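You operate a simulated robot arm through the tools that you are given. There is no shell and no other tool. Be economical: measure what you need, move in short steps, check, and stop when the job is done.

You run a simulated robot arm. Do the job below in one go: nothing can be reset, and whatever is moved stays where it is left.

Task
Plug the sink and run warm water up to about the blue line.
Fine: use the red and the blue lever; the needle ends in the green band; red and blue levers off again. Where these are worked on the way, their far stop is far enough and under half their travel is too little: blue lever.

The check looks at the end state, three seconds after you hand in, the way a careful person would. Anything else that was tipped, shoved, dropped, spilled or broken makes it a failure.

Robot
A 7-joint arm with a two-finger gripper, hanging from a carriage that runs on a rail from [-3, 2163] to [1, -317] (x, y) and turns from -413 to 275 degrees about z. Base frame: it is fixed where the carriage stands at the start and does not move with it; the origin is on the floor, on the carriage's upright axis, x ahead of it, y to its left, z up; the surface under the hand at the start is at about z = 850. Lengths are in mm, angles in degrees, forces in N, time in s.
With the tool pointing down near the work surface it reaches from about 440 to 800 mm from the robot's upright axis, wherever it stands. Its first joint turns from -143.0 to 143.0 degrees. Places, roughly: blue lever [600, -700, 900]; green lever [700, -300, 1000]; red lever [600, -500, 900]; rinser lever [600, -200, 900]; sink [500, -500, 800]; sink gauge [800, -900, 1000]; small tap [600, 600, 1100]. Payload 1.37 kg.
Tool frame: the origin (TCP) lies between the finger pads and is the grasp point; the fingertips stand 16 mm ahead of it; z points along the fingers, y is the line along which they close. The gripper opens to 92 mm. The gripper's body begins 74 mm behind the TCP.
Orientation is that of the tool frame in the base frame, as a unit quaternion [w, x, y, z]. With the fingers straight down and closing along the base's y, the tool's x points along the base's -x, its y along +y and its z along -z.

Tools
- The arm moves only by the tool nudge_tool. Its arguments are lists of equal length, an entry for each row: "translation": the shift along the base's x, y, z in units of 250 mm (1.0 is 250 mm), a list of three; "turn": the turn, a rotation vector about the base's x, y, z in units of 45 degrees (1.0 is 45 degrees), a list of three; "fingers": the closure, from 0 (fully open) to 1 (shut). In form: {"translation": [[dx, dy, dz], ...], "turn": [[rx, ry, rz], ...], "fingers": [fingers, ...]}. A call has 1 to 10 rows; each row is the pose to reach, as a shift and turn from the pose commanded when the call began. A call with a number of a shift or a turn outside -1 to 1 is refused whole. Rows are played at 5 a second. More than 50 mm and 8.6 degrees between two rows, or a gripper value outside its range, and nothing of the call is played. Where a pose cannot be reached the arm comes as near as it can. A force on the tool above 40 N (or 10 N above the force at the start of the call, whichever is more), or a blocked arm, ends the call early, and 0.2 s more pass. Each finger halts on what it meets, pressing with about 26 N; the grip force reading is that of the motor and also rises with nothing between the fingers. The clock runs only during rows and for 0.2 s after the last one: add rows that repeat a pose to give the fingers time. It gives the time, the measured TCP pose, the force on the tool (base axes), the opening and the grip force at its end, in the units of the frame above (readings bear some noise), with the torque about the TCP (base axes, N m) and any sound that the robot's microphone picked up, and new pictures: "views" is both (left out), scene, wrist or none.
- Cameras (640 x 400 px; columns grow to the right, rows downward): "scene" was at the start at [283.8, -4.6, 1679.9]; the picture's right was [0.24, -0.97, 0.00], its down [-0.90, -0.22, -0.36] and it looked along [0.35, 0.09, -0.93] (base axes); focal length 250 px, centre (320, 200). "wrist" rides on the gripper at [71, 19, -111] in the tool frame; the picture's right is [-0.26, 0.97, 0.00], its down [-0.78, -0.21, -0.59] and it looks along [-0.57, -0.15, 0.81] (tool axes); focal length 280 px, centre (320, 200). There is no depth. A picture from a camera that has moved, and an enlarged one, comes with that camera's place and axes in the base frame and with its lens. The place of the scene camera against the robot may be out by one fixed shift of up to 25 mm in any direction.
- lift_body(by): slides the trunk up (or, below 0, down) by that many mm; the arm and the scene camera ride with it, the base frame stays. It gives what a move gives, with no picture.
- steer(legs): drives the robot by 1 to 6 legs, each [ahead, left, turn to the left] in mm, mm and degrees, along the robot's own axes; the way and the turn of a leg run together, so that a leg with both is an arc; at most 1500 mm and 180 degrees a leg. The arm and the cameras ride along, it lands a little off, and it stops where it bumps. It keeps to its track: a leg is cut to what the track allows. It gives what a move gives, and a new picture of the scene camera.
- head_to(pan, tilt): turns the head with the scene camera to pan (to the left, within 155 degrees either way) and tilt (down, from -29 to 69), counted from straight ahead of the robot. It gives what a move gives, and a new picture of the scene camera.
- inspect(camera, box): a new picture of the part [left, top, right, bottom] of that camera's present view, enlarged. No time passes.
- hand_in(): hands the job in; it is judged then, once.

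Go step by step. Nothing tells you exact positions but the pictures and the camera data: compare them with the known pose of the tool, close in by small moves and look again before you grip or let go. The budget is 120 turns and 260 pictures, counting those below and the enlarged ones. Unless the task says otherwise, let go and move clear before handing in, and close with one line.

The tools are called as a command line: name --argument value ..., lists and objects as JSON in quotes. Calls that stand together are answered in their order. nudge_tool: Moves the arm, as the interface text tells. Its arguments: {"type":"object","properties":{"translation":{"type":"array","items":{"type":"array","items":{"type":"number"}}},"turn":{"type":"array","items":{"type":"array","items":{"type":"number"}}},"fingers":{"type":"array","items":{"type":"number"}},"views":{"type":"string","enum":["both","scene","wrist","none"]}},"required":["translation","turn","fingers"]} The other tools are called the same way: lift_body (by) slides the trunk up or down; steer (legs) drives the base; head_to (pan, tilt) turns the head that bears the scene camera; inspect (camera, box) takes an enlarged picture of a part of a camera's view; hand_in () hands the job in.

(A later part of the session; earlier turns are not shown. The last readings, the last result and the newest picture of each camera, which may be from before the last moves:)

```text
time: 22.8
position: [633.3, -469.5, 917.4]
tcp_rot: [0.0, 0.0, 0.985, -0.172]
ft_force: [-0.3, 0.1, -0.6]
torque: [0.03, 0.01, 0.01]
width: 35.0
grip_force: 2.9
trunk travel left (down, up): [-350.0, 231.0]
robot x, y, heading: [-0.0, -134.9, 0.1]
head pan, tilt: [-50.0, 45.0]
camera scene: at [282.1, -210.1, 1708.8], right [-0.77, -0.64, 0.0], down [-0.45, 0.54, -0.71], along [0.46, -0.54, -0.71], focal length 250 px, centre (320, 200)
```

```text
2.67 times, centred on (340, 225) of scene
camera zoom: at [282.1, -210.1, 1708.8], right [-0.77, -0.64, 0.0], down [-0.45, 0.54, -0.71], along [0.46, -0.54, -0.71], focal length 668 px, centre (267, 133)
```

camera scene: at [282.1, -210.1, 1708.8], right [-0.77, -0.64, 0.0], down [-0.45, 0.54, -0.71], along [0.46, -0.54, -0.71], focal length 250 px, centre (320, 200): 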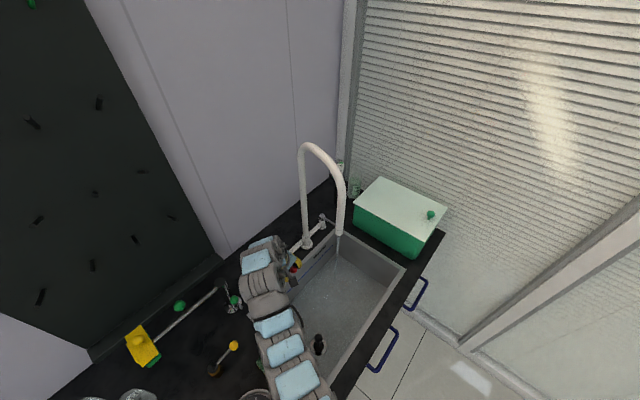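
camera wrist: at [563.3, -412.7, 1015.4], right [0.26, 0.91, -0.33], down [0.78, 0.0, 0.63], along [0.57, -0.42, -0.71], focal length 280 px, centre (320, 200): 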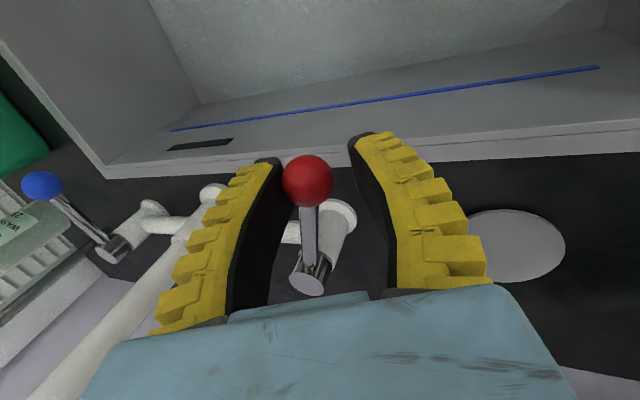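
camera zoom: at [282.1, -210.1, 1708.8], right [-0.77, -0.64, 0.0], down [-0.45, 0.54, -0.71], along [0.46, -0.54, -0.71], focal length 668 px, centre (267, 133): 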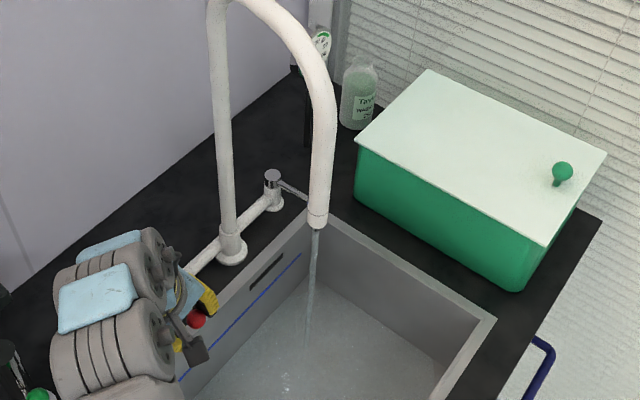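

Hot water is running into the plugged sink. My plan is to fill about half with hot, shut red, then top up with cold, so the hand never has to pass through the stream. I'll open red further.

nudge_tool --translation '[[0.02, 0.05, 0], [0.05, 0.1, 0], [0.09, 0.15, 0], [0.09, 0.15, 0], [0.09, 0.15, 0]]' --turn '[[0, 0, 0], [0, 0, 0], [0, 0, 0], [0, 0, 0], [0, 0, 0]]' --fingers '[0.66, 0.66, 0.66, 0.66, 0.66]'

inspect --camera "scene" --box '[280, 150, 360, 200]'

inspect --camera "scene" --box '[260, 220, 420, 320]'

```text
time: 24.0
position: [656.6, -432.3, 918.3]
tcp_rot: [0.0, -0.001, 0.985, -0.172]
ft_force: [-0.6, 0.4, -1.1]
torque: [0.0, -0.01, -0.03]
width: 34.8
grip_force: 2.7
trunk travel left (down, up): [-350.0, 231.0]
robot x, y, heading: [3.5, -130.1, -0.1]
head pan, tilt: [-50.0, 45.0]
camera scene: at [282.0, -210.1, 1708.7], right [-0.77, -0.64, 0.0], down [-0.46, 0.54, -0.71], along [0.46, -0.54, -0.71], focal length 250 px, centre (320, 200)
camera wrist: at [585.6, -375.8, 1015.7], right [0.26, 0.91, -0.33], down [0.78, 0.0, 0.63], along [0.57, -0.42, -0.71], focal length 280 px, centre (320, 200)
```

scene: 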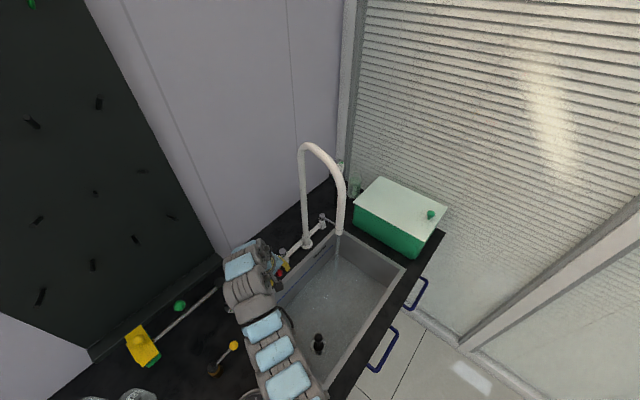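
wrist: 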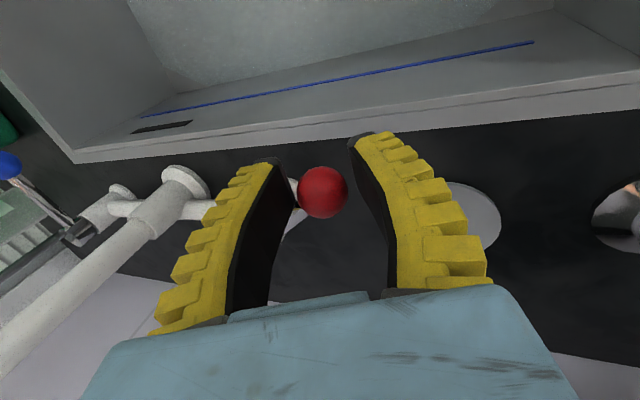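

```text
8.00 times, centred on (320, 175) of scene
camera zoom: at [282.0, -210.1, 1708.7], right [-0.77, -0.64, 0.0], down [-0.46, 0.54, -0.71], along [0.46, -0.54, -0.71], focal length 2004 px, centre (320, 400)
```

zoom: 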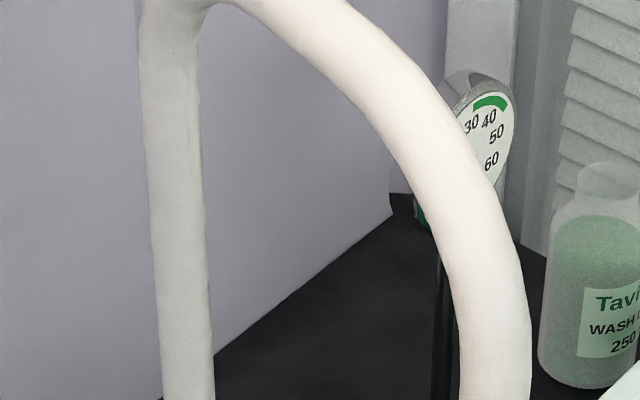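

```text
4.00 times, centred on (340, 270) of scene
camera zoom: at [282.0, -210.1, 1708.7], right [-0.77, -0.64, 0.0], down [-0.46, 0.54, -0.71], along [0.46, -0.54, -0.71], focal length 1002 px, centre (240, -80)
```

zoom: 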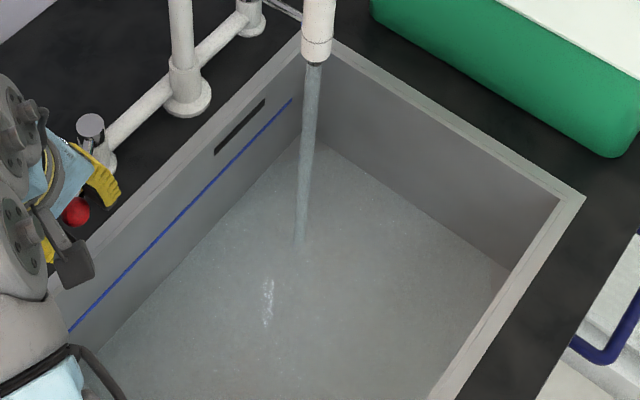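

The stream is strong and the level is rising. I'll wait a second and compare the levels.

nudge_tool --translation '[[0, 0, 0], [0, 0, 0], [0, 0, 0], [0, 0, 0], [0, 0, 0], [0, 0, 0], [0, 0, 0], [0, 0, 0], [0, 0, 0], [0, 0, 0]]' --turn '[[0, 0, 0], [0, 0, 0], [0, 0, 0], [0, 0, 0], [0, 0, 0], [0, 0, 0], [0, 0, 0], [0, 0, 0], [0, 0, 0], [0, 0, 0]]' --fingers '[0.66, 0.66, 0.66, 0.66, 0.66, 0.66, 0.66, 0.66, 0.66, 0.66]' --views "none"

inspect --camera "scene" --box '[260, 220, 420, 320]'

```text
time: 26.2
position: [656.4, -431.2, 918.0]
tcp_rot: [0.0, -0.001, 0.985, -0.173]
ft_force: [-0.1, 0.1, 0.2]
torque: [-0.02, -0.01, 0.0]
width: 35.2
grip_force: 2.5
trunk travel left (down, up): [-350.0, 231.0]
robot x, y, heading: [1.1, -132.2, 0.0]
head pan, tilt: [-50.0, 45.0]
```

```text
4.00 times, centred on (340, 270) of scene
camera zoom: at [282.0, -210.1, 1708.7], right [-0.77, -0.64, 0.0], down [-0.46, 0.54, -0.71], along [0.46, -0.54, -0.71], focal length 1002 px, centre (240, -80)
```

zoom: 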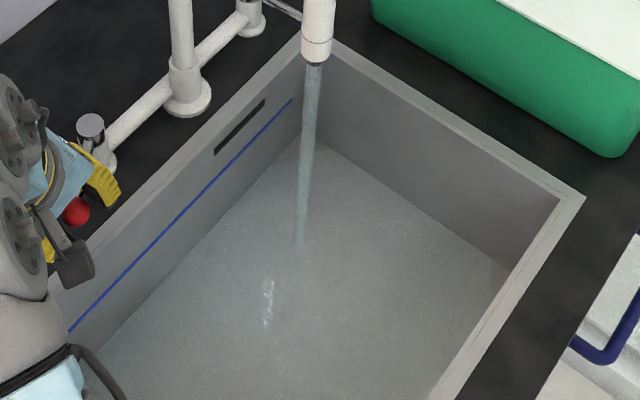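

The flow is modest and filling will take a while, so both levers can be wide open. I'll turn red on to near its stop, yawing the hand with the lever.

nudge_tool --translation '[[0.03, 0.016, 0], [0.062, 0.034, 0], [0.114, 0.054, 0], [0.17, 0.066, 0], [0.216, 0.066, 0]]' --turn '[[0, 0, -0.18], [0, 0, -0.36], [0, 0, -0.54], [0, 0, -0.72], [0, 0, -0.9]]' --fingers '[0.66, 0.66, 0.66, 0.66, 0.66]'

inspect --camera "scene" --box '[260, 220, 420, 320]'

```text
time: 27.4
position: [714.4, -410.1, 920.8]
tcp_rot: [-0.055, 0.339, 0.925, -0.16]
ft_force: [1.7, -4.9, 12.7]
torque: [-0.39, 0.34, 0.4]
width: 36.9
grip_force: 5.9
trunk travel left (down, up): [-350.0, 231.0]
robot x, y, heading: [3.9, -130.5, 0.1]
head pan, tilt: [-50.0, 45.0]
camera scene: at [282.6, -209.4, 1709.0], right [-0.76, -0.64, 0.0], down [-0.46, 0.54, -0.71], along [0.46, -0.54, -0.71], focal length 250 px, centre (320, 200)
camera wrist: at [696.6, -322.7, 1018.0], right [0.79, 0.53, -0.32], down [0.59, -0.5, 0.63], along [0.17, -0.69, -0.71], focal length 280 px, centre (320, 200)
```

scene: 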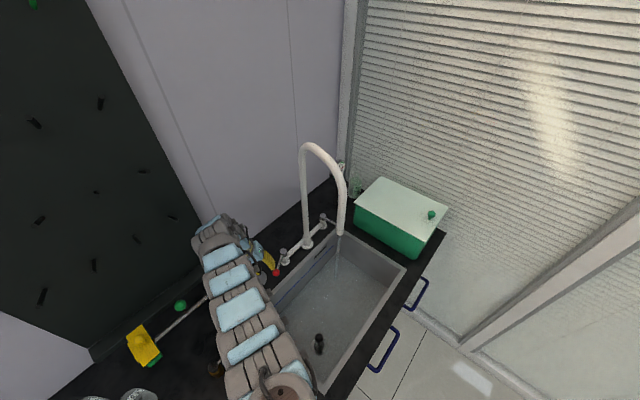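
wrist: 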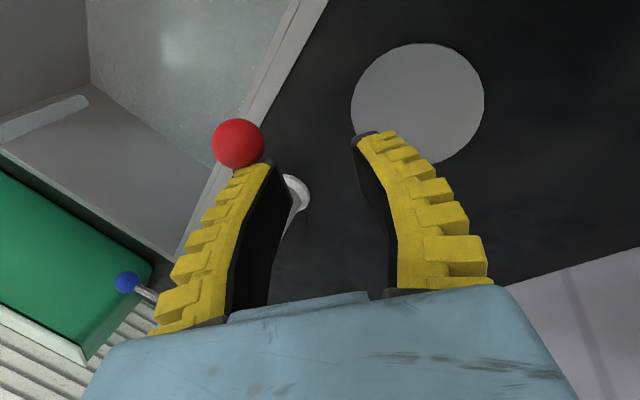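

```text
4.00 times, centred on (340, 270) of scene
camera zoom: at [282.6, -209.4, 1709.0], right [-0.76, -0.64, 0.0], down [-0.46, 0.54, -0.71], along [0.46, -0.54, -0.71], focal length 1002 px, centre (240, -80)
```

zoom: 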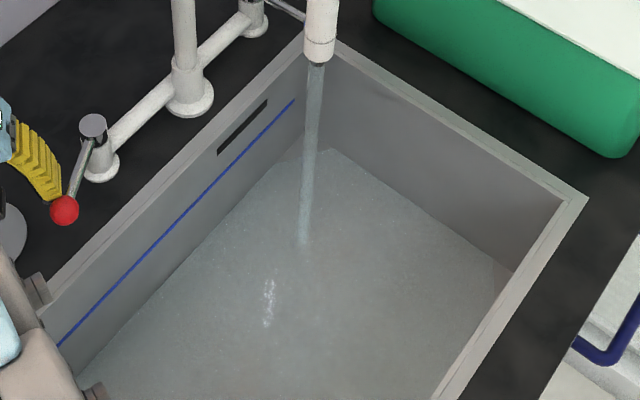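

The fork slipped over the knob when the lever reached its stop at about 64°, so red is fully open. I'll lift clear and turn the hand back.

nudge_tool --translation '[[0.02, 0.04, 0.12], [0.0, 0.08, 0.3], [-0.1, 0.12, 0.42], [-0.22, 0.14, 0.46], [-0.36, 0.16, 0.46], [-0.52, 0.16, 0.46], [-0.68, 0.16, 0.42]]' --turn '[[0, 0, 0], [0, 0, 0], [0, 0, 0.18], [0, 0, 0.36], [0, 0, 0.54], [0, 0, 0.72], [0, 0, 0.9]]' --fingers '[0.66, 0.66, 0.66, 0.66, 0.66, 0.66, 0.66]'

```text
time: 28.4
position: [672.2, -329.0, 940.8]
tcp_rot: [-0.086, 0.171, 0.978, -0.084]
ft_force: [19.6, -15.2, 6.2]
torque: [0.99, 0.43, -1.37]
width: 35.0
grip_force: 2.4
out of reach, approached as far as the arm can: row 5
trunk travel left (down, up): [-350.0, 231.0]
robot x, y, heading: [0.1, -131.9, -0.2]
head pan, tilt: [-50.0, 45.0]
stopped in row 5: the force on the tool passed its limit at 82 N (the readings are from after the stop); the commanded pose is now the measured one
camera scene: at [283.6, -213.1, 1709.8], right [-0.77, -0.64, 0.0], down [-0.45, 0.54, -0.71], along [0.46, -0.54, -0.7], focal length 250 px, centre (320, 200)
camera wrist: at [636.1, -271.1, 1054.5], right [0.55, 0.8, -0.22], down [0.77, -0.39, 0.5], along [0.32, -0.45, -0.83], focal length 280 px, centre (320, 200)
```

scene: 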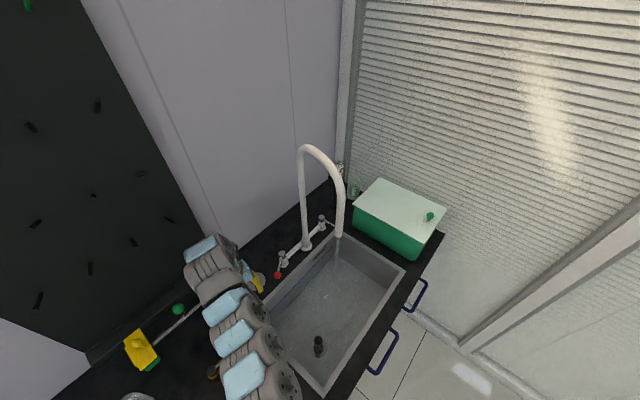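
wrist: 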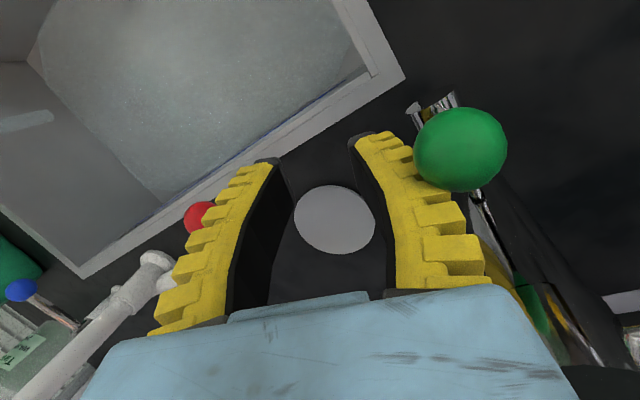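

The hand did not rise as far as asked and bumped the green tap lever on its left. I'll back away from it to the right and then check that lever.

nudge_tool --translation '[[0.02, -0.05, 0.02], [0.03, -0.12, 0.04], [0.03, -0.2, 0.06]]' --turn '[[0, 0, 0], [0, 0, 0], [0, 0, 0]]' --fingers '[0.66, 0.66, 0.66]'

inspect --camera "scene" --box '[120, 240, 280, 340]'

```text
time: 29.2
position: [674.7, -372.5, 953.3]
tcp_rot: [-0.091, 0.17, 0.978, -0.082]
ft_force: [-0.5, 0.2, -0.5]
torque: [-0.04, -0.02, 0.02]
width: 34.9
grip_force: 2.8
trunk travel left (down, up): [-350.0, 231.0]
robot x, y, heading: [4.6, -131.3, -0.2]
head pan, tilt: [-50.0, 45.0]
camera scene: at [281.9, -211.1, 1708.8], right [-0.77, -0.64, 0.0], down [-0.45, 0.54, -0.71], along [0.45, -0.54, -0.71], focal length 250 px, centre (320, 200)
camera wrist: at [639.4, -315.5, 1066.8], right [0.55, 0.81, -0.22], down [0.78, -0.39, 0.49], along [0.31, -0.44, -0.84], focal length 280 px, centre (320, 200)
```

scene: 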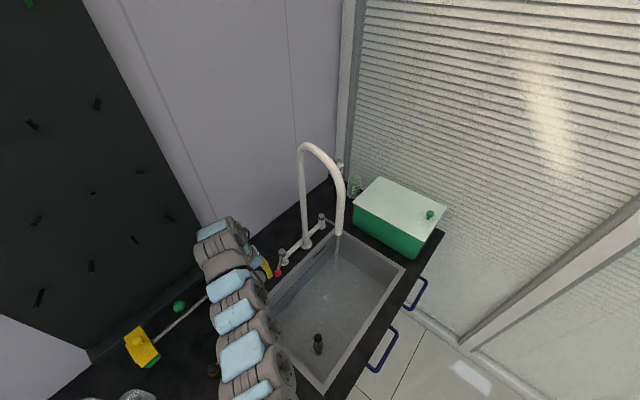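
wrist: 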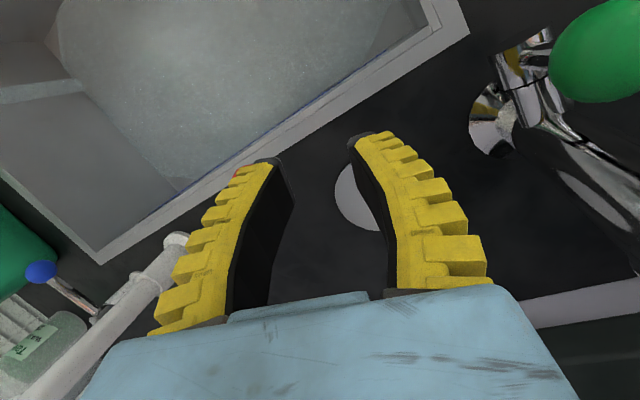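

```text
4.00 times, centred on (200, 290) of scene
camera zoom: at [281.9, -211.1, 1708.8], right [-0.77, -0.64, 0.0], down [-0.45, 0.54, -0.71], along [0.45, -0.54, -0.71], focal length 1002 px, centre (800, -160)
```

zoom: 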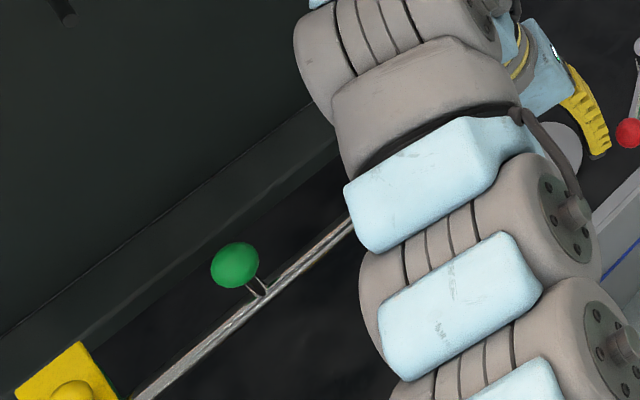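

The green knob measures in its old place at (671,-275,976), so it didn't shift. To gain height safely I'll lift the trunk.

lift_body --by 180

nudge_tool --translation '[[-0.05, -0.05, 0], [-0.1, -0.1, 0], [-0.2, -0.1, 0], [-0.35, -0.1, 0]]' --turn '[[0.05, 0, 0.1], [0.15, 0, 0.2], [0.25, 0, 0.35], [0.35, 0, 0.45]]' --fingers '[0.66, 0.66, 0.66, 0.66]'

```text
time: 31.2
position: [675.3, -372.0, 1131.4]
tcp_rot: [-0.092, 0.17, 0.978, -0.082]
ft_force: [0.6, -0.2, 0.2]
torque: [0.01, 0.01, 0.01]
width: 35.2
grip_force: 2.2
trunk travel left (down, up): [-530.0, 51.0]
robot x, y, heading: [-2.5, -127.1, -0.2]
head pan, tilt: [-50.0, 45.0]
```

```text
time: 32.2
position: [589.0, -396.5, 1131.3]
tcp_rot: [-0.097, -0.021, 0.994, 0.037]
ft_force: [0.5, 0.1, 1.1]
torque: [0.0, 0.08, 0.0]
width: 34.6
grip_force: 2.5
trunk travel left (down, up): [-530.0, 51.0]
robot x, y, heading: [2.0, -131.7, -0.2]
head pan, tilt: [-50.0, 45.0]
camera scene: at [282.0, -211.4, 1888.8], right [-0.77, -0.64, 0.0], down [-0.45, 0.54, -0.71], along [0.45, -0.54, -0.71], focal length 250 px, centre (320, 200)
camera wrist: at [541.8, -389.6, 1254.4], right [0.23, 0.97, 0.03], down [0.89, -0.22, 0.41], along [0.41, -0.07, -0.91], focal length 280 px, centre (320, 200)
```

scene: 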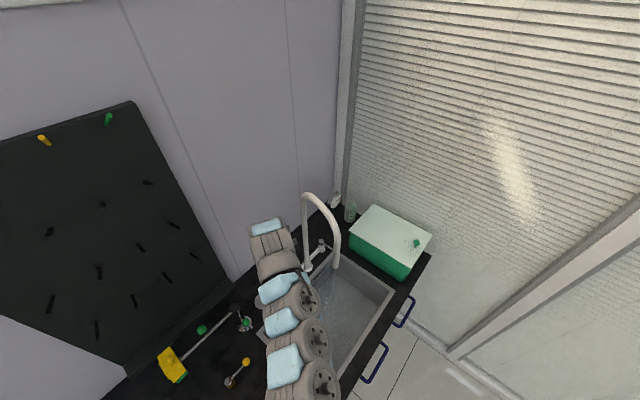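
wrist: 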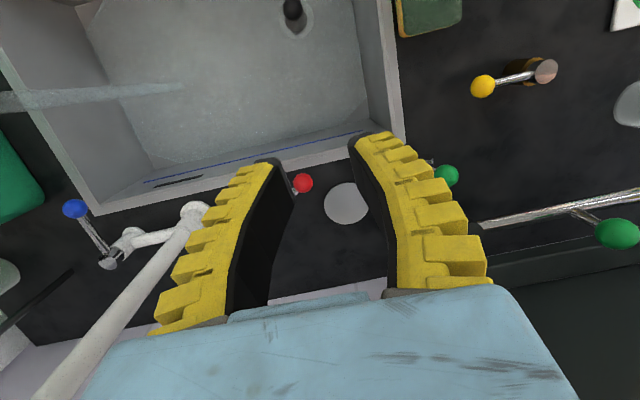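

I'll pitch the hand forward about 35° and draw it back over the front of the sink, ready to pass in front of the stream.

nudge_tool --translation '[[-0.08, 0, -0.04], [-0.16, 0, -0.08], [-0.24, 0, -0.12], [-0.33, 0, -0.16], [-0.42, 0, -0.2], [-0.51, 0, -0.24], [-0.6, 0, -0.28]]' --turn '[[-0.01, -0.14, -0.01], [-0.03, -0.29, -0.02], [-0.04, -0.43, -0.02], [-0.05, -0.57, -0.03], [-0.06, -0.71, -0.04], [-0.08, -0.86, -0.04], [-0.09, -1, -0.05]]' --fingers '[0.66, 0.66, 0.66, 0.66, 0.66, 0.66, 0.66]'

```text
time: 33.8
position: [438.4, -396.7, 1063.0]
tcp_rot: [0.292, -0.01, 0.956, -0.006]
ft_force: [0.8, -0.3, 0.7]
torque: [0.02, 0.08, -0.01]
width: 34.8
grip_force: 2.4
trunk travel left (down, up): [-530.0, 51.0]
robot x, y, heading: [-1.4, -130.0, -0.2]
head pan, tilt: [-50.0, 45.0]
camera scene: at [282.1, -211.1, 1888.8], right [-0.77, -0.64, 0.0], down [-0.45, 0.54, -0.71], along [0.45, -0.54, -0.71], focal length 250 px, centre (320, 200)
camera wrist: at [318.1, -378.7, 1114.9], right [0.2, 0.97, 0.13], down [0.32, -0.19, 0.93], along [0.92, -0.15, -0.35], focal length 280 px, centre (320, 200)
```

scene: 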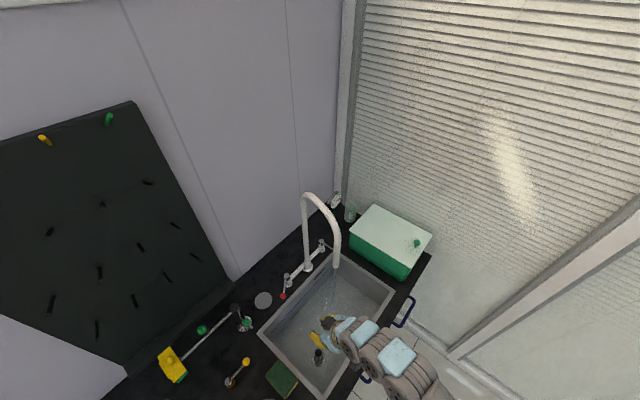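
wrist: 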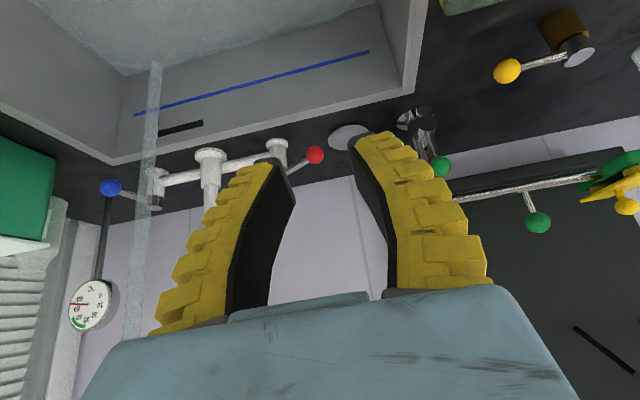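

Now the wrist camera sees the gauge and the blue line. Let me read both.

inspect --camera "wrist" --box '[60, 270, 124, 310]'

inspect --camera "wrist" --box '[80, 0, 400, 200]'

inspect --camera "scene" --box '[250, 240, 410, 340]'

```text
10.00 times, centred on (92, 290) of wrist
camera zoom: at [318.1, -378.7, 1114.9], right [0.2, 0.97, 0.13], down [0.32, -0.19, 0.93], along [0.92, -0.15, -0.35], focal length 2804 px, centre (2600, -700)
```

zoom: 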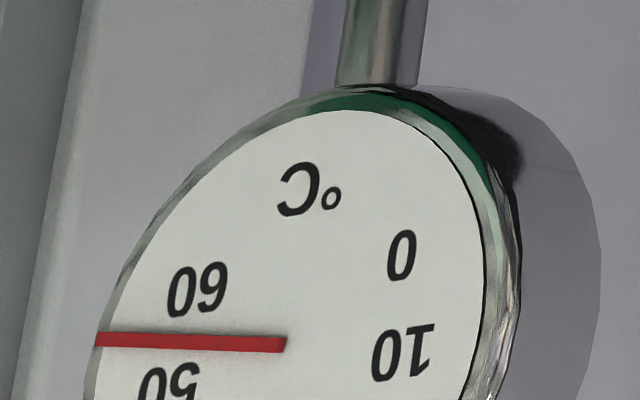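

```text
2.00 times, centred on (240, 100) of wrist
camera zoom: at [318.1, -378.7, 1114.9], right [0.2, 0.97, 0.13], down [0.32, -0.19, 0.93], along [0.92, -0.15, -0.35], focal length 561 px, centre (480, 400)
```

zoom: 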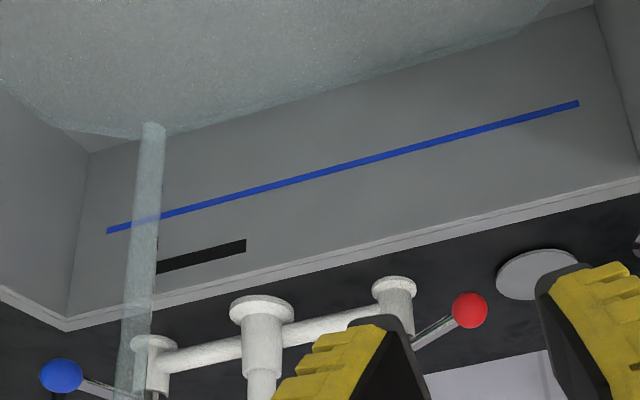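

```text
4.00 times, centred on (330, 290) of scene
camera zoom: at [282.1, -211.1, 1888.8], right [-0.77, -0.64, 0.0], down [-0.45, 0.54, -0.71], along [0.45, -0.54, -0.71], focal length 1002 px, centre (280, -160)
```

zoom: 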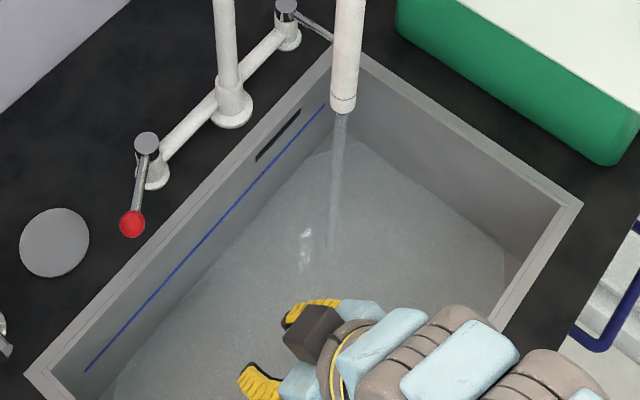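

Hot water reads 55 °C and the level is still low. The stream falls at about (510,-555), so at x of 440 the hand passes in front of it. I'll drive right to the end of the track.

steer --legs '[[0, -185, 0]]'

nudge_tool --translation '[[0, -0.18, 0], [0, -0.36, 0], [0, -0.5, 0]]' --turn '[[0, 0, 0], [0, 0, 0], [0, 0, 0]]' --fingers '[0.66, 0.66, 0.66]'

```text
time: 35.4
position: [438.3, -580.8, 1062.3]
tcp_rot: [0.29, -0.009, 0.957, -0.005]
ft_force: [-0.3, 0.3, 0.0]
torque: [0.02, -0.04, 0.01]
width: 34.9
grip_force: 2.5
trunk travel left (down, up): [-530.0, 51.0]
robot x, y, heading: [1.3, -311.7, -0.1]
head pan, tilt: [-50.0, 45.0]
camera scene: at [282.1, -394.3, 1888.7], right [-0.77, -0.64, 0.0], down [-0.45, 0.54, -0.71], along [0.45, -0.54, -0.71], focal length 250 px, centre (320, 200)
```

scene: 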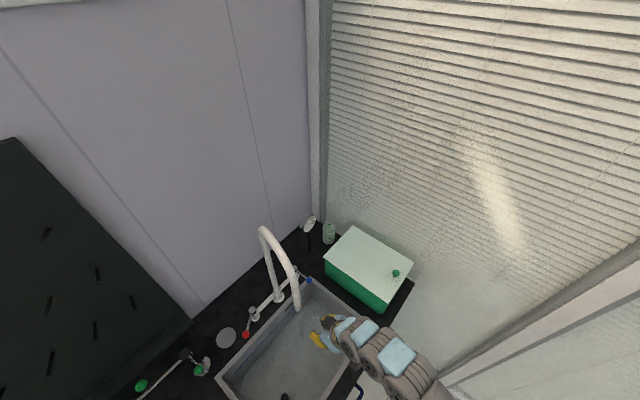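

```text
time: 36.2
position: [440.5, -706.8, 1061.9]
tcp_rot: [0.29, -0.008, 0.957, -0.005]
ft_force: [-0.4, 0.1, -0.4]
torque: [-0.02, -0.01, -0.01]
width: 34.9
grip_force: 2.4
trunk travel left (down, up): [-530.0, 51.0]
robot x, y, heading: [2.1, -314.2, -0.0]
head pan, tilt: [-50.0, 45.0]
camera scene: at [282.1, -394.3, 1888.7], right [-0.77, -0.64, 0.0], down [-0.45, 0.54, -0.71], along [0.45, -0.54, -0.71], focal length 250 px, centre (320, 200)
camera wrist: at [319.1, -686.9, 1115.3], right [0.2, 0.97, 0.13], down [0.32, -0.2, 0.93], along [0.92, -0.15, -0.35], focal length 280 px, centre (320, 200)
```

scene: 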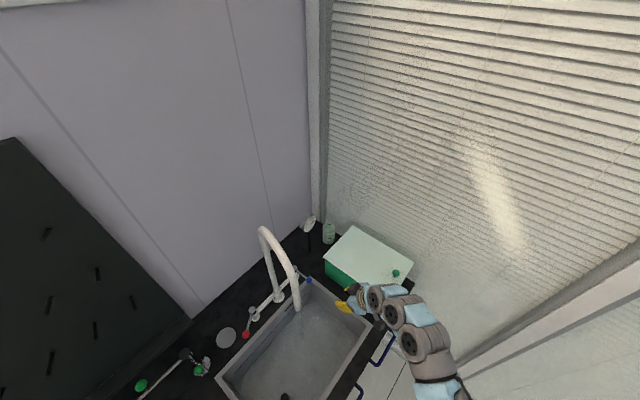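
wrist: 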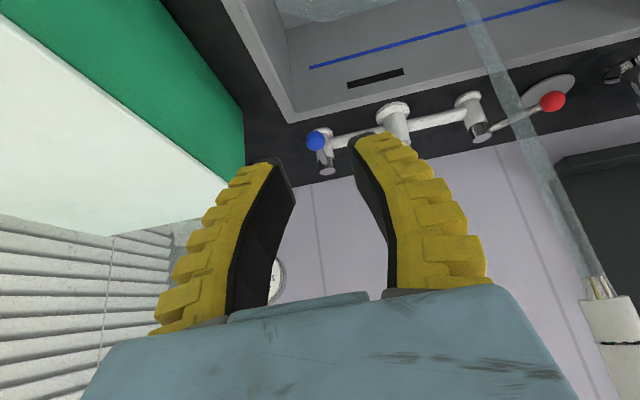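

The blue knob is at about (626,-731,918). I'll approach it along the tool axis with the fork opened a bit more.

nudge_tool --translation '[[0.17, -0.03, -0.06], [0.34, -0.06, -0.12], [0.5, -0.096, -0.22], [0.58, -0.096, -0.35]]' --turn '[[0, 0, 0], [0, 0, 0], [0, 0, 0], [0, 0, 0]]' --fingers '[0.5, 0.5, 0.5, 0.5]'

```text
time: 37.2
position: [584.4, -729.6, 974.4]
tcp_rot: [0.29, -0.009, 0.957, -0.005]
ft_force: [0.0, 0.5, -1.1]
torque: [0.0, 0.01, -0.02]
width: 49.3
grip_force: 2.2
trunk travel left (down, up): [-530.0, 51.0]
robot x, y, heading: [-1.4, -313.2, -0.2]
head pan, tilt: [-50.0, 45.0]
camera scene: at [282.1, -394.3, 1888.7], right [-0.77, -0.64, 0.0], down [-0.45, 0.54, -0.71], along [0.45, -0.54, -0.71], focal length 250 px, centre (320, 200)
camera wrist: at [463.8, -710.7, 1026.2], right [0.2, 0.97, 0.13], down [0.32, -0.19, 0.93], along [0.92, -0.15, -0.35], focal length 280 px, centre (320, 200)
```

scene: 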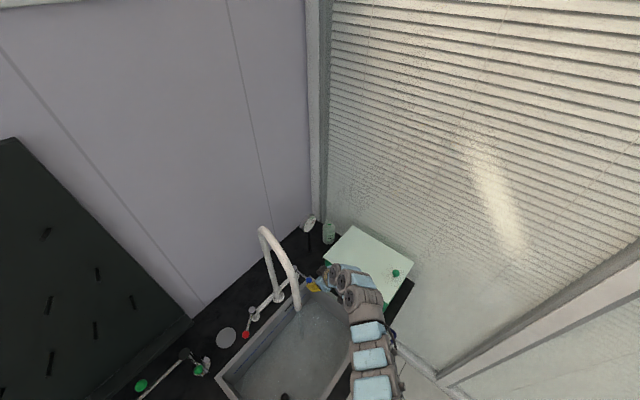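
wrist: 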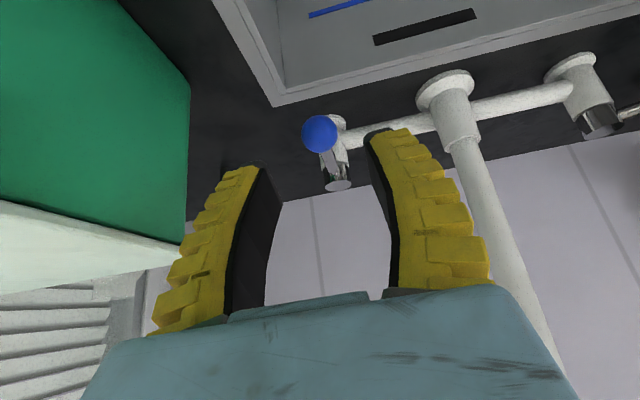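

The knob is centred between the fingers. I'll advance so it sits in the fork.

nudge_tool --translation '[[0.08, -0.002, -0.12], [0.16, -0.004, -0.22]]' --turn '[[0, 0, 0], [0, 0, 0]]' --fingers '[0.5, 0.6]'

inspect --camera "scene" --box '[230, 240, 390, 340]'

```text
time: 37.8
position: [622.9, -729.3, 918.4]
tcp_rot: [0.29, -0.01, 0.957, -0.004]
ft_force: [0.5, 0.6, -0.1]
torque: [-0.02, -0.03, -0.04]
width: 40.4
grip_force: 2.0
trunk travel left (down, up): [-530.0, 51.0]
robot x, y, heading: [1.0, -312.3, -0.3]
head pan, tilt: [-50.0, 45.0]
camera scene: at [282.1, -394.3, 1888.7], right [-0.77, -0.64, 0.0], down [-0.45, 0.54, -0.71], along [0.45, -0.54, -0.71], focal length 250 px, centre (320, 200)
camera wrist: at [502.8, -711.2, 970.6], right [0.2, 0.97, 0.13], down [0.33, -0.19, 0.93], along [0.92, -0.15, -0.35], focal length 280 px, centre (320, 200)
```

scene: 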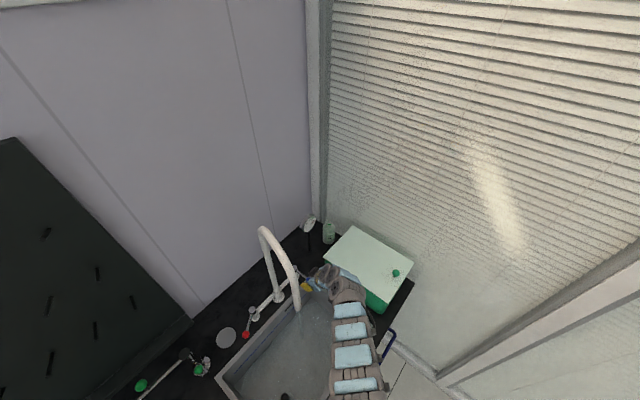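
wrist: 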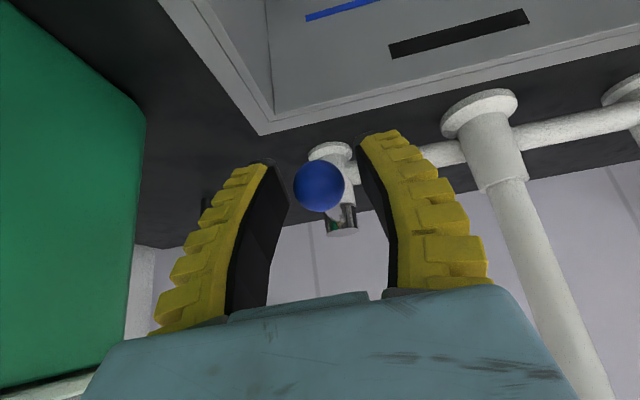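

```text
4.00 times, centred on (310, 290) of scene
camera zoom: at [282.1, -394.3, 1888.7], right [-0.77, -0.64, 0.0], down [-0.45, 0.54, -0.71], along [0.45, -0.54, -0.71], focal length 1002 px, centre (360, -160)
```

zoom: 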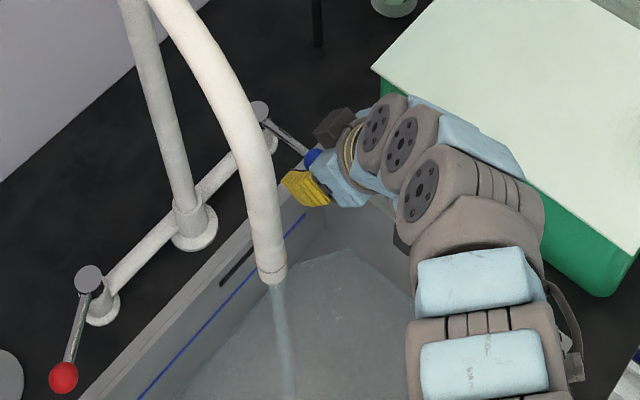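

I'll try the blue lever with a gentle push towards +y.

nudge_tool --translation '[[0, 0.03, 0], [0, 0.06, 0], [0.002, 0.09, 0]]' --turn '[[0, 0, 0], [0, 0, 0], [0, 0, 0]]' --fingers '[0.6, 0.6, 0.6]' --views "wrist"

```text
time: 38.6
position: [622.7, -715.4, 922.2]
tcp_rot: [0.291, -0.009, 0.957, -0.008]
ft_force: [1.0, -17.3, 3.0]
torque: [-0.12, -0.16, -0.06]
width: 50.7
grip_force: 11.0
trunk travel left (down, up): [-530.0, 51.0]
robot x, y, heading: [-2.9, -316.3, -0.3]
head pan, tilt: [-50.0, 45.0]
camera wrist: at [502.5, -695.6, 974.1], right [0.21, 0.97, 0.13], down [0.32, -0.19, 0.93], along [0.92, -0.15, -0.35], focal length 280 px, centre (320, 200)
```

wrist: 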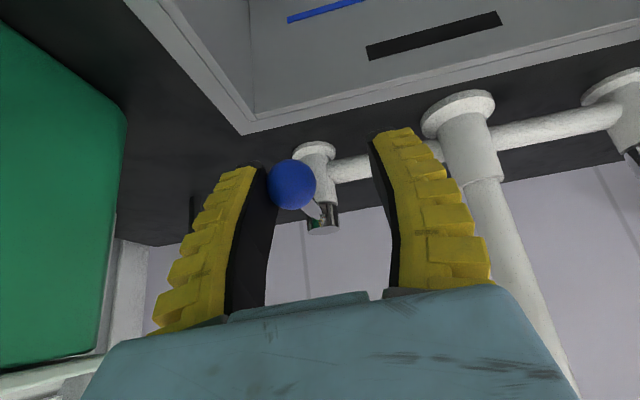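

Blue is blocked towards +y, so it opens towards -y, to the right. To stay clear of the green box I'll back out, close the fingers and push the knob from its left side.

nudge_tool --translation '[[-0.002, -0.05, 0], [-0.1, -0.05, 0.14], [-0.16, -0.04, 0.25], [-0.16, 0.03, 0.25], [-0.16, 0.03, 0.25], [-0.1, 0.03, 0.13], [-0.02, 0.03, 0.0]]' --turn '[[0, 0, 0], [0, 0, 0], [0, 0, 0], [0, 0, 0], [0, 0, 0], [0, 0, 0], [0, 0, 0]]' --fingers '[0.5, 0.5, 0.6, 1, 1, 1, 1]' --views "wrist"

```text
time: 40.2
position: [618.1, -701.1, 920.5]
tcp_rot: [0.29, -0.009, 0.957, -0.005]
ft_force: [-0.3, -0.1, -1.0]
torque: [0.0, -0.04, 0.01]
width: 0.2
grip_force: 26.4
trunk travel left (down, up): [-530.0, 51.0]
robot x, y, heading: [2.3, -310.4, 0.0]
head pan, tilt: [-50.0, 45.0]
camera wrist: at [498.0, -683.0, 972.8], right [0.2, 0.97, 0.13], down [0.32, -0.19, 0.93], along [0.92, -0.15, -0.35], focal length 280 px, centre (320, 200)
```

wrist: 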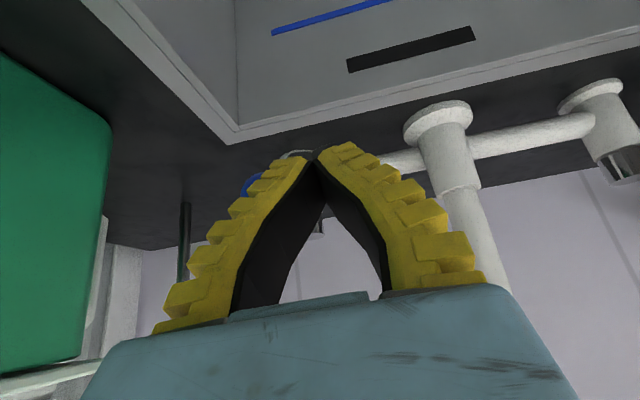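

The closed fingers are just left of the blue knob. I'll push it in an arc to the right.

nudge_tool --translation '[[0.01, -0.06, 0], [0.03, -0.12, 0], [0.06, -0.18, 0], [0.1, -0.24, 0], [0.14, -0.29, 0]]' --turn '[[0, 0, 0], [0, 0, 0], [0, 0, 0], [0, 0, 0], [0, 0, 0]]' --fingers '[1, 1, 1, 1, 1]'

inspect --camera "scene" --box '[230, 240, 390, 340]'

```text
time: 41.4
position: [640.5, -758.6, 928.8]
tcp_rot: [0.29, -0.01, 0.957, -0.004]
ft_force: [-0.4, 0.3, -0.4]
torque: [0.0, -0.06, -0.02]
width: 0.1
grip_force: 26.1
out of reach, approached as far as the arm can: row 4, 5
trunk travel left (down, up): [-530.0, 51.0]
robot x, y, heading: [-2.1, -309.6, -0.3]
head pan, tilt: [-50.0, 45.0]
camera scene: at [282.0, -394.4, 1888.7], right [-0.77, -0.64, 0.0], down [-0.45, 0.54, -0.71], along [0.45, -0.54, -0.71], focal length 250 px, centre (320, 200)
camera wrist: at [520.2, -739.6, 981.8], right [0.2, 0.97, 0.13], down [0.32, -0.19, 0.93], along [0.92, -0.15, -0.35], focal length 280 px, centre (320, 200)
```

scene: 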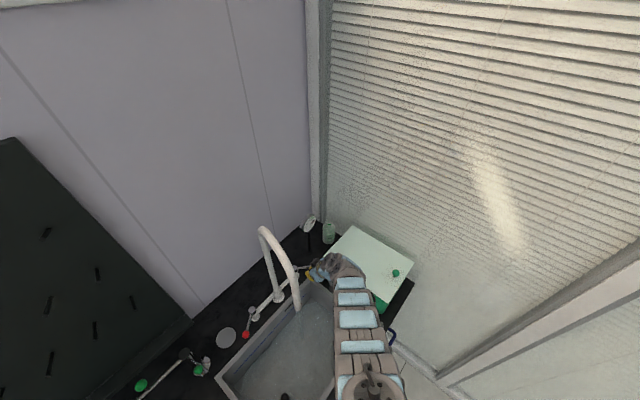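
wrist: 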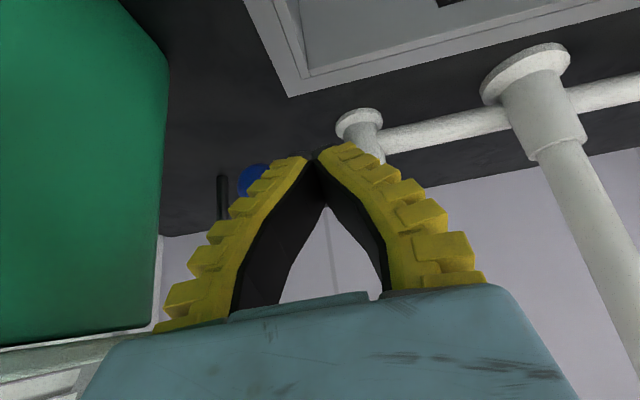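

```text
4.00 times, centred on (310, 290) of scene
camera zoom: at [282.0, -394.4, 1888.7], right [-0.77, -0.64, 0.0], down [-0.45, 0.54, -0.71], along [0.45, -0.54, -0.71], focal length 1002 px, centre (360, -160)
```

zoom: 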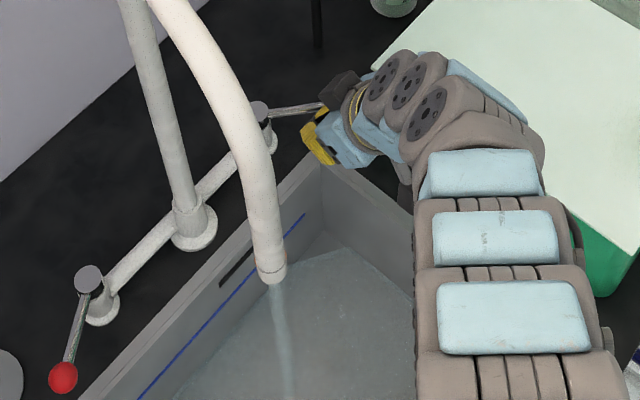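

The blue lever is at about 45° and the arm is at its reach limit. I'll back out, lower the trunk for more reach and push it further to its stop.

nudge_tool --translation '[[-0.06, 0.03, 0.08], [-0.16, 0.06, 0.22], [-0.28, 0.08, 0.36], [-0.4, 0.1, 0.48]]' --turn '[[0, 0, 0], [0, 0, 0], [0, 0, 0], [0, 0, 0]]' --fingers '[1, 1, 1, 1]' --views "wrist"

inspect --camera "wrist" --box '[160, 120, 320, 220]'

inspect --camera "scene" --box '[280, 200, 340, 238]'

```text
time: 42.4
position: [540.0, -731.9, 1050.7]
tcp_rot: [0.29, -0.009, 0.957, -0.004]
ft_force: [0.8, -0.2, -0.1]
torque: [0.0, 0.04, -0.02]
width: 0.1
grip_force: 26.2
trunk travel left (down, up): [-530.0, 51.0]
robot x, y, heading: [1.2, -309.6, -0.5]
head pan, tilt: [-50.0, 45.0]
camera wrist: at [420.2, -713.8, 1102.2], right [0.2, 0.97, 0.13], down [0.33, -0.19, 0.93], along [0.92, -0.14, -0.36], focal length 280 px, centre (320, 200)
```

wrist: 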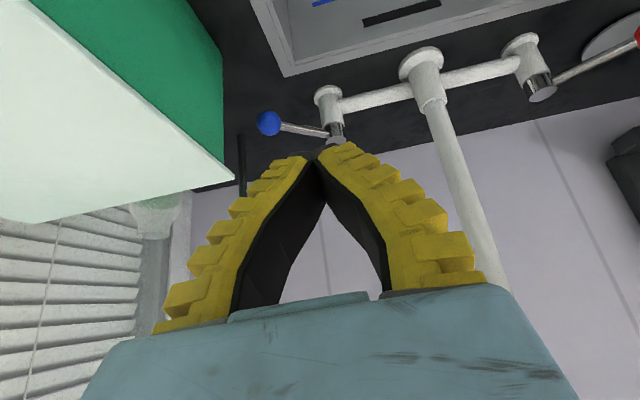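

```text
4.00 times, centred on (240, 170) of wrist
camera zoom: at [420.2, -713.8, 1102.2], right [0.2, 0.97, 0.13], down [0.33, -0.19, 0.93], along [0.92, -0.14, -0.36], focal length 1122 px, centre (640, 320)
```

zoom: 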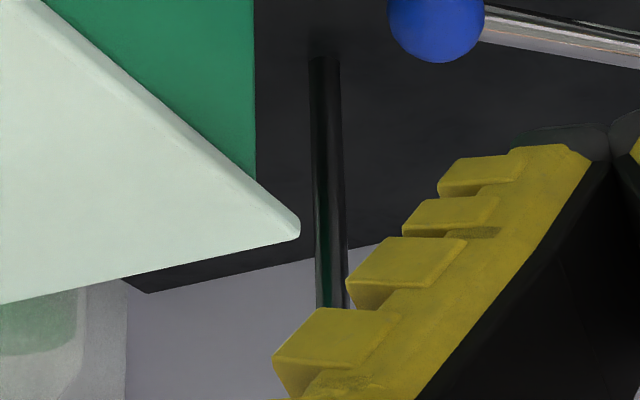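

```text
10.53 times, centred on (310, 219) of scene
camera zoom: at [282.2, -394.2, 1888.7], right [-0.77, -0.64, 0.0], down [-0.45, 0.54, -0.71], along [0.45, -0.54, -0.71], focal length 2636 px, centre (425, 0)
```

zoom: 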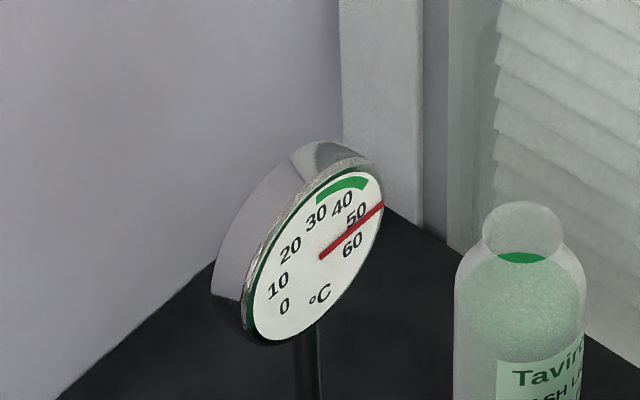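

Blue is open at about 51°. I'll lower the trunk 100 mm and push once more from here.

lift_body --by -90

nudge_tool --translation '[[0.14, -0.02, 0.0], [0.26, -0.06, -0.05], [0.38, -0.06, -0.13]]' --turn '[[0, 0, 0], [0, 0, 0], [0, 0, 0]]' --fingers '[1, 1, 1]' --views "wrist"

```text
time: 43.6
position: [539.6, -733.8, 959.9]
tcp_rot: [0.29, -0.009, 0.957, -0.005]
ft_force: [-0.2, 0.5, 0.4]
torque: [0.0, 0.0, 0.03]
width: 0.0
grip_force: 26.3
trunk travel left (down, up): [-440.0, 141.0]
robot x, y, heading: [0.3, -313.1, -0.2]
head pan, tilt: [-50.0, 45.0]
```

```text
time: 44.4
position: [636.2, -748.6, 929.3]
tcp_rot: [0.291, -0.01, 0.957, -0.005]
ft_force: [-0.7, 0.2, -0.2]
torque: [0.02, -0.06, -0.02]
width: 0.0
grip_force: 26.1
trunk travel left (down, up): [-440.0, 141.0]
robot x, y, heading: [2.5, -314.4, -0.4]
head pan, tilt: [-50.0, 45.0]
camera wrist: at [517.3, -730.3, 980.7], right [0.2, 0.97, 0.13], down [0.32, -0.19, 0.93], along [0.92, -0.15, -0.35], focal length 280 px, centre (320, 200)
```

wrist: 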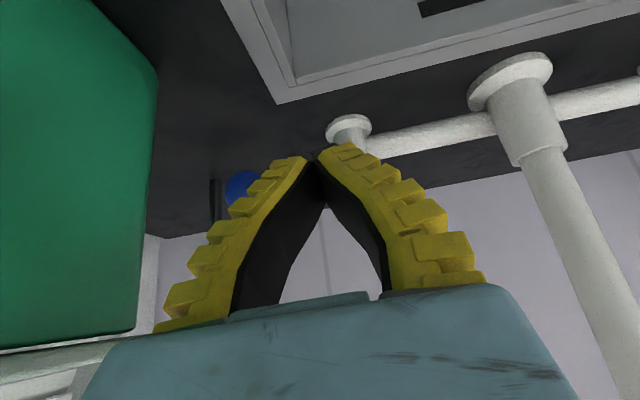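

nudge_tool --translation '[[0.03, -0.04, -0.03], [0.07, -0.07, -0.03], [0.11, -0.1, -0.03], [0.14, -0.11, -0.03]]' --turn '[[0, 0, 0], [0, 0, 0], [0, 0, 0], [0, 0, 0]]' --fingers '[1, 1, 1, 1]' --views "wrist"

inspect --camera "scene" --box '[230, 200, 390, 300]'

```text
time: 45.4
position: [668.7, -776.0, 919.6]
tcp_rot: [0.289, -0.009, 0.957, -0.005]
ft_force: [-20.3, 12.0, 19.5]
torque: [-0.36, -0.28, -0.15]
width: 0.2
grip_force: 26.0
trunk travel left (down, up): [-440.0, 141.0]
robot x, y, heading: [0.3, -313.4, 0.1]
head pan, tilt: [-50.0, 45.0]
camera wrist: at [548.4, -756.7, 971.7], right [0.2, 0.97, 0.13], down [0.33, -0.19, 0.92], along [0.92, -0.15, -0.36], focal length 280 px, centre (320, 200)
```

wrist: 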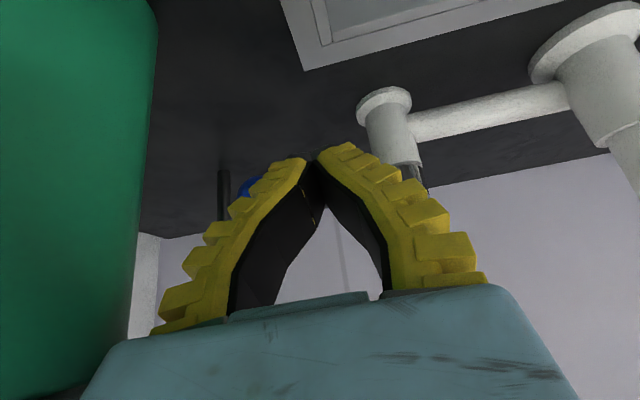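

```text
4.00 times, centred on (310, 250) of scene
camera zoom: at [281.4, -393.8, 1798.7], right [-0.77, -0.64, 0.0], down [-0.45, 0.54, -0.71], along [0.45, -0.54, -0.71], focal length 1002 px, centre (360, 0)
```

zoom: 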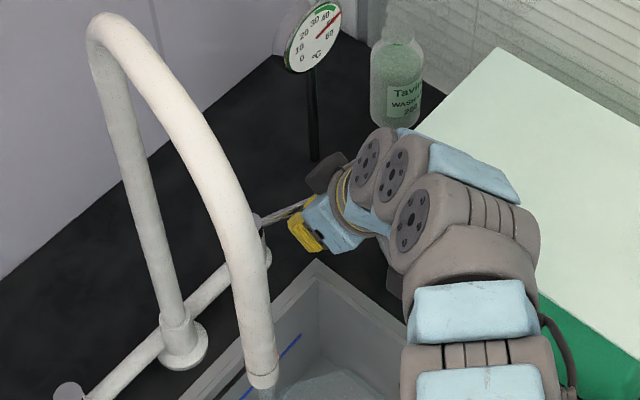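

There's firm resistance, so blue is at its far stop. I'll back off and look at the level and the gauge.

nudge_tool --translation '[[-0.05, 0.05, 0.02], [-0.12, 0.08, 0.14], [-0.22, 0.1, 0.28], [-0.36, 0.1, 0.38], [-0.5, 0.1, 0.44]]' --turn '[[0, 0, 0], [0, 0, 0], [0, 0, 0], [0, 0, 0], [0, 0, 0]]' --fingers '[1, 1, 1, 1, 1]' --views "wrist"

inspect --camera "scene" --box '[280, 190, 340, 228]'

inspect --camera "scene" --box '[200, 260, 360, 360]'

```text
time: 46.6
position: [547.1, -750.0, 1029.7]
tcp_rot: [0.29, -0.008, 0.957, -0.005]
ft_force: [0.1, 0.6, -1.2]
torque: [0.0, 0.03, 0.0]
width: 0.0
grip_force: 26.0
trunk travel left (down, up): [-440.0, 141.0]
robot x, y, heading: [-3.1, -314.0, 0.1]
head pan, tilt: [-50.0, 45.0]
camera wrist: at [425.8, -732.2, 1081.8], right [0.2, 0.97, 0.13], down [0.32, -0.19, 0.93], along [0.92, -0.15, -0.35], focal length 280 px, centre (320, 200)
```

wrist: 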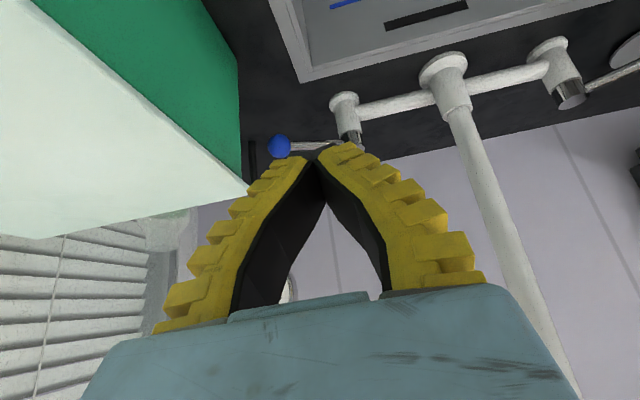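

```text
10.53 times, centred on (310, 209) of scene
camera zoom: at [282.3, -394.2, 1798.8], right [-0.77, -0.64, 0.0], down [-0.45, 0.54, -0.71], along [0.45, -0.54, -0.71], focal length 2636 px, centre (425, 105)
```

zoom: 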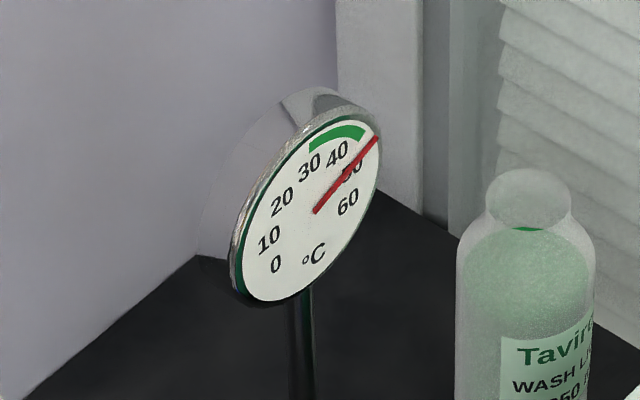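

```text
4.00 times, centred on (280, 310) of scene
camera zoom: at [282.3, -394.2, 1798.8], right [-0.77, -0.64, 0.0], down [-0.45, 0.54, -0.71], along [0.45, -0.54, -0.71], focal length 1002 px, centre (480, -240)
```

zoom: 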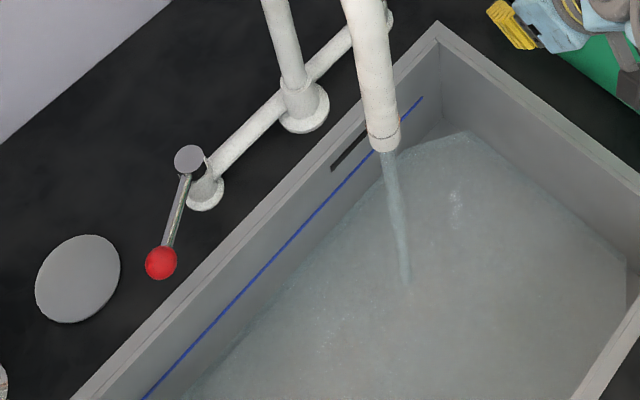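

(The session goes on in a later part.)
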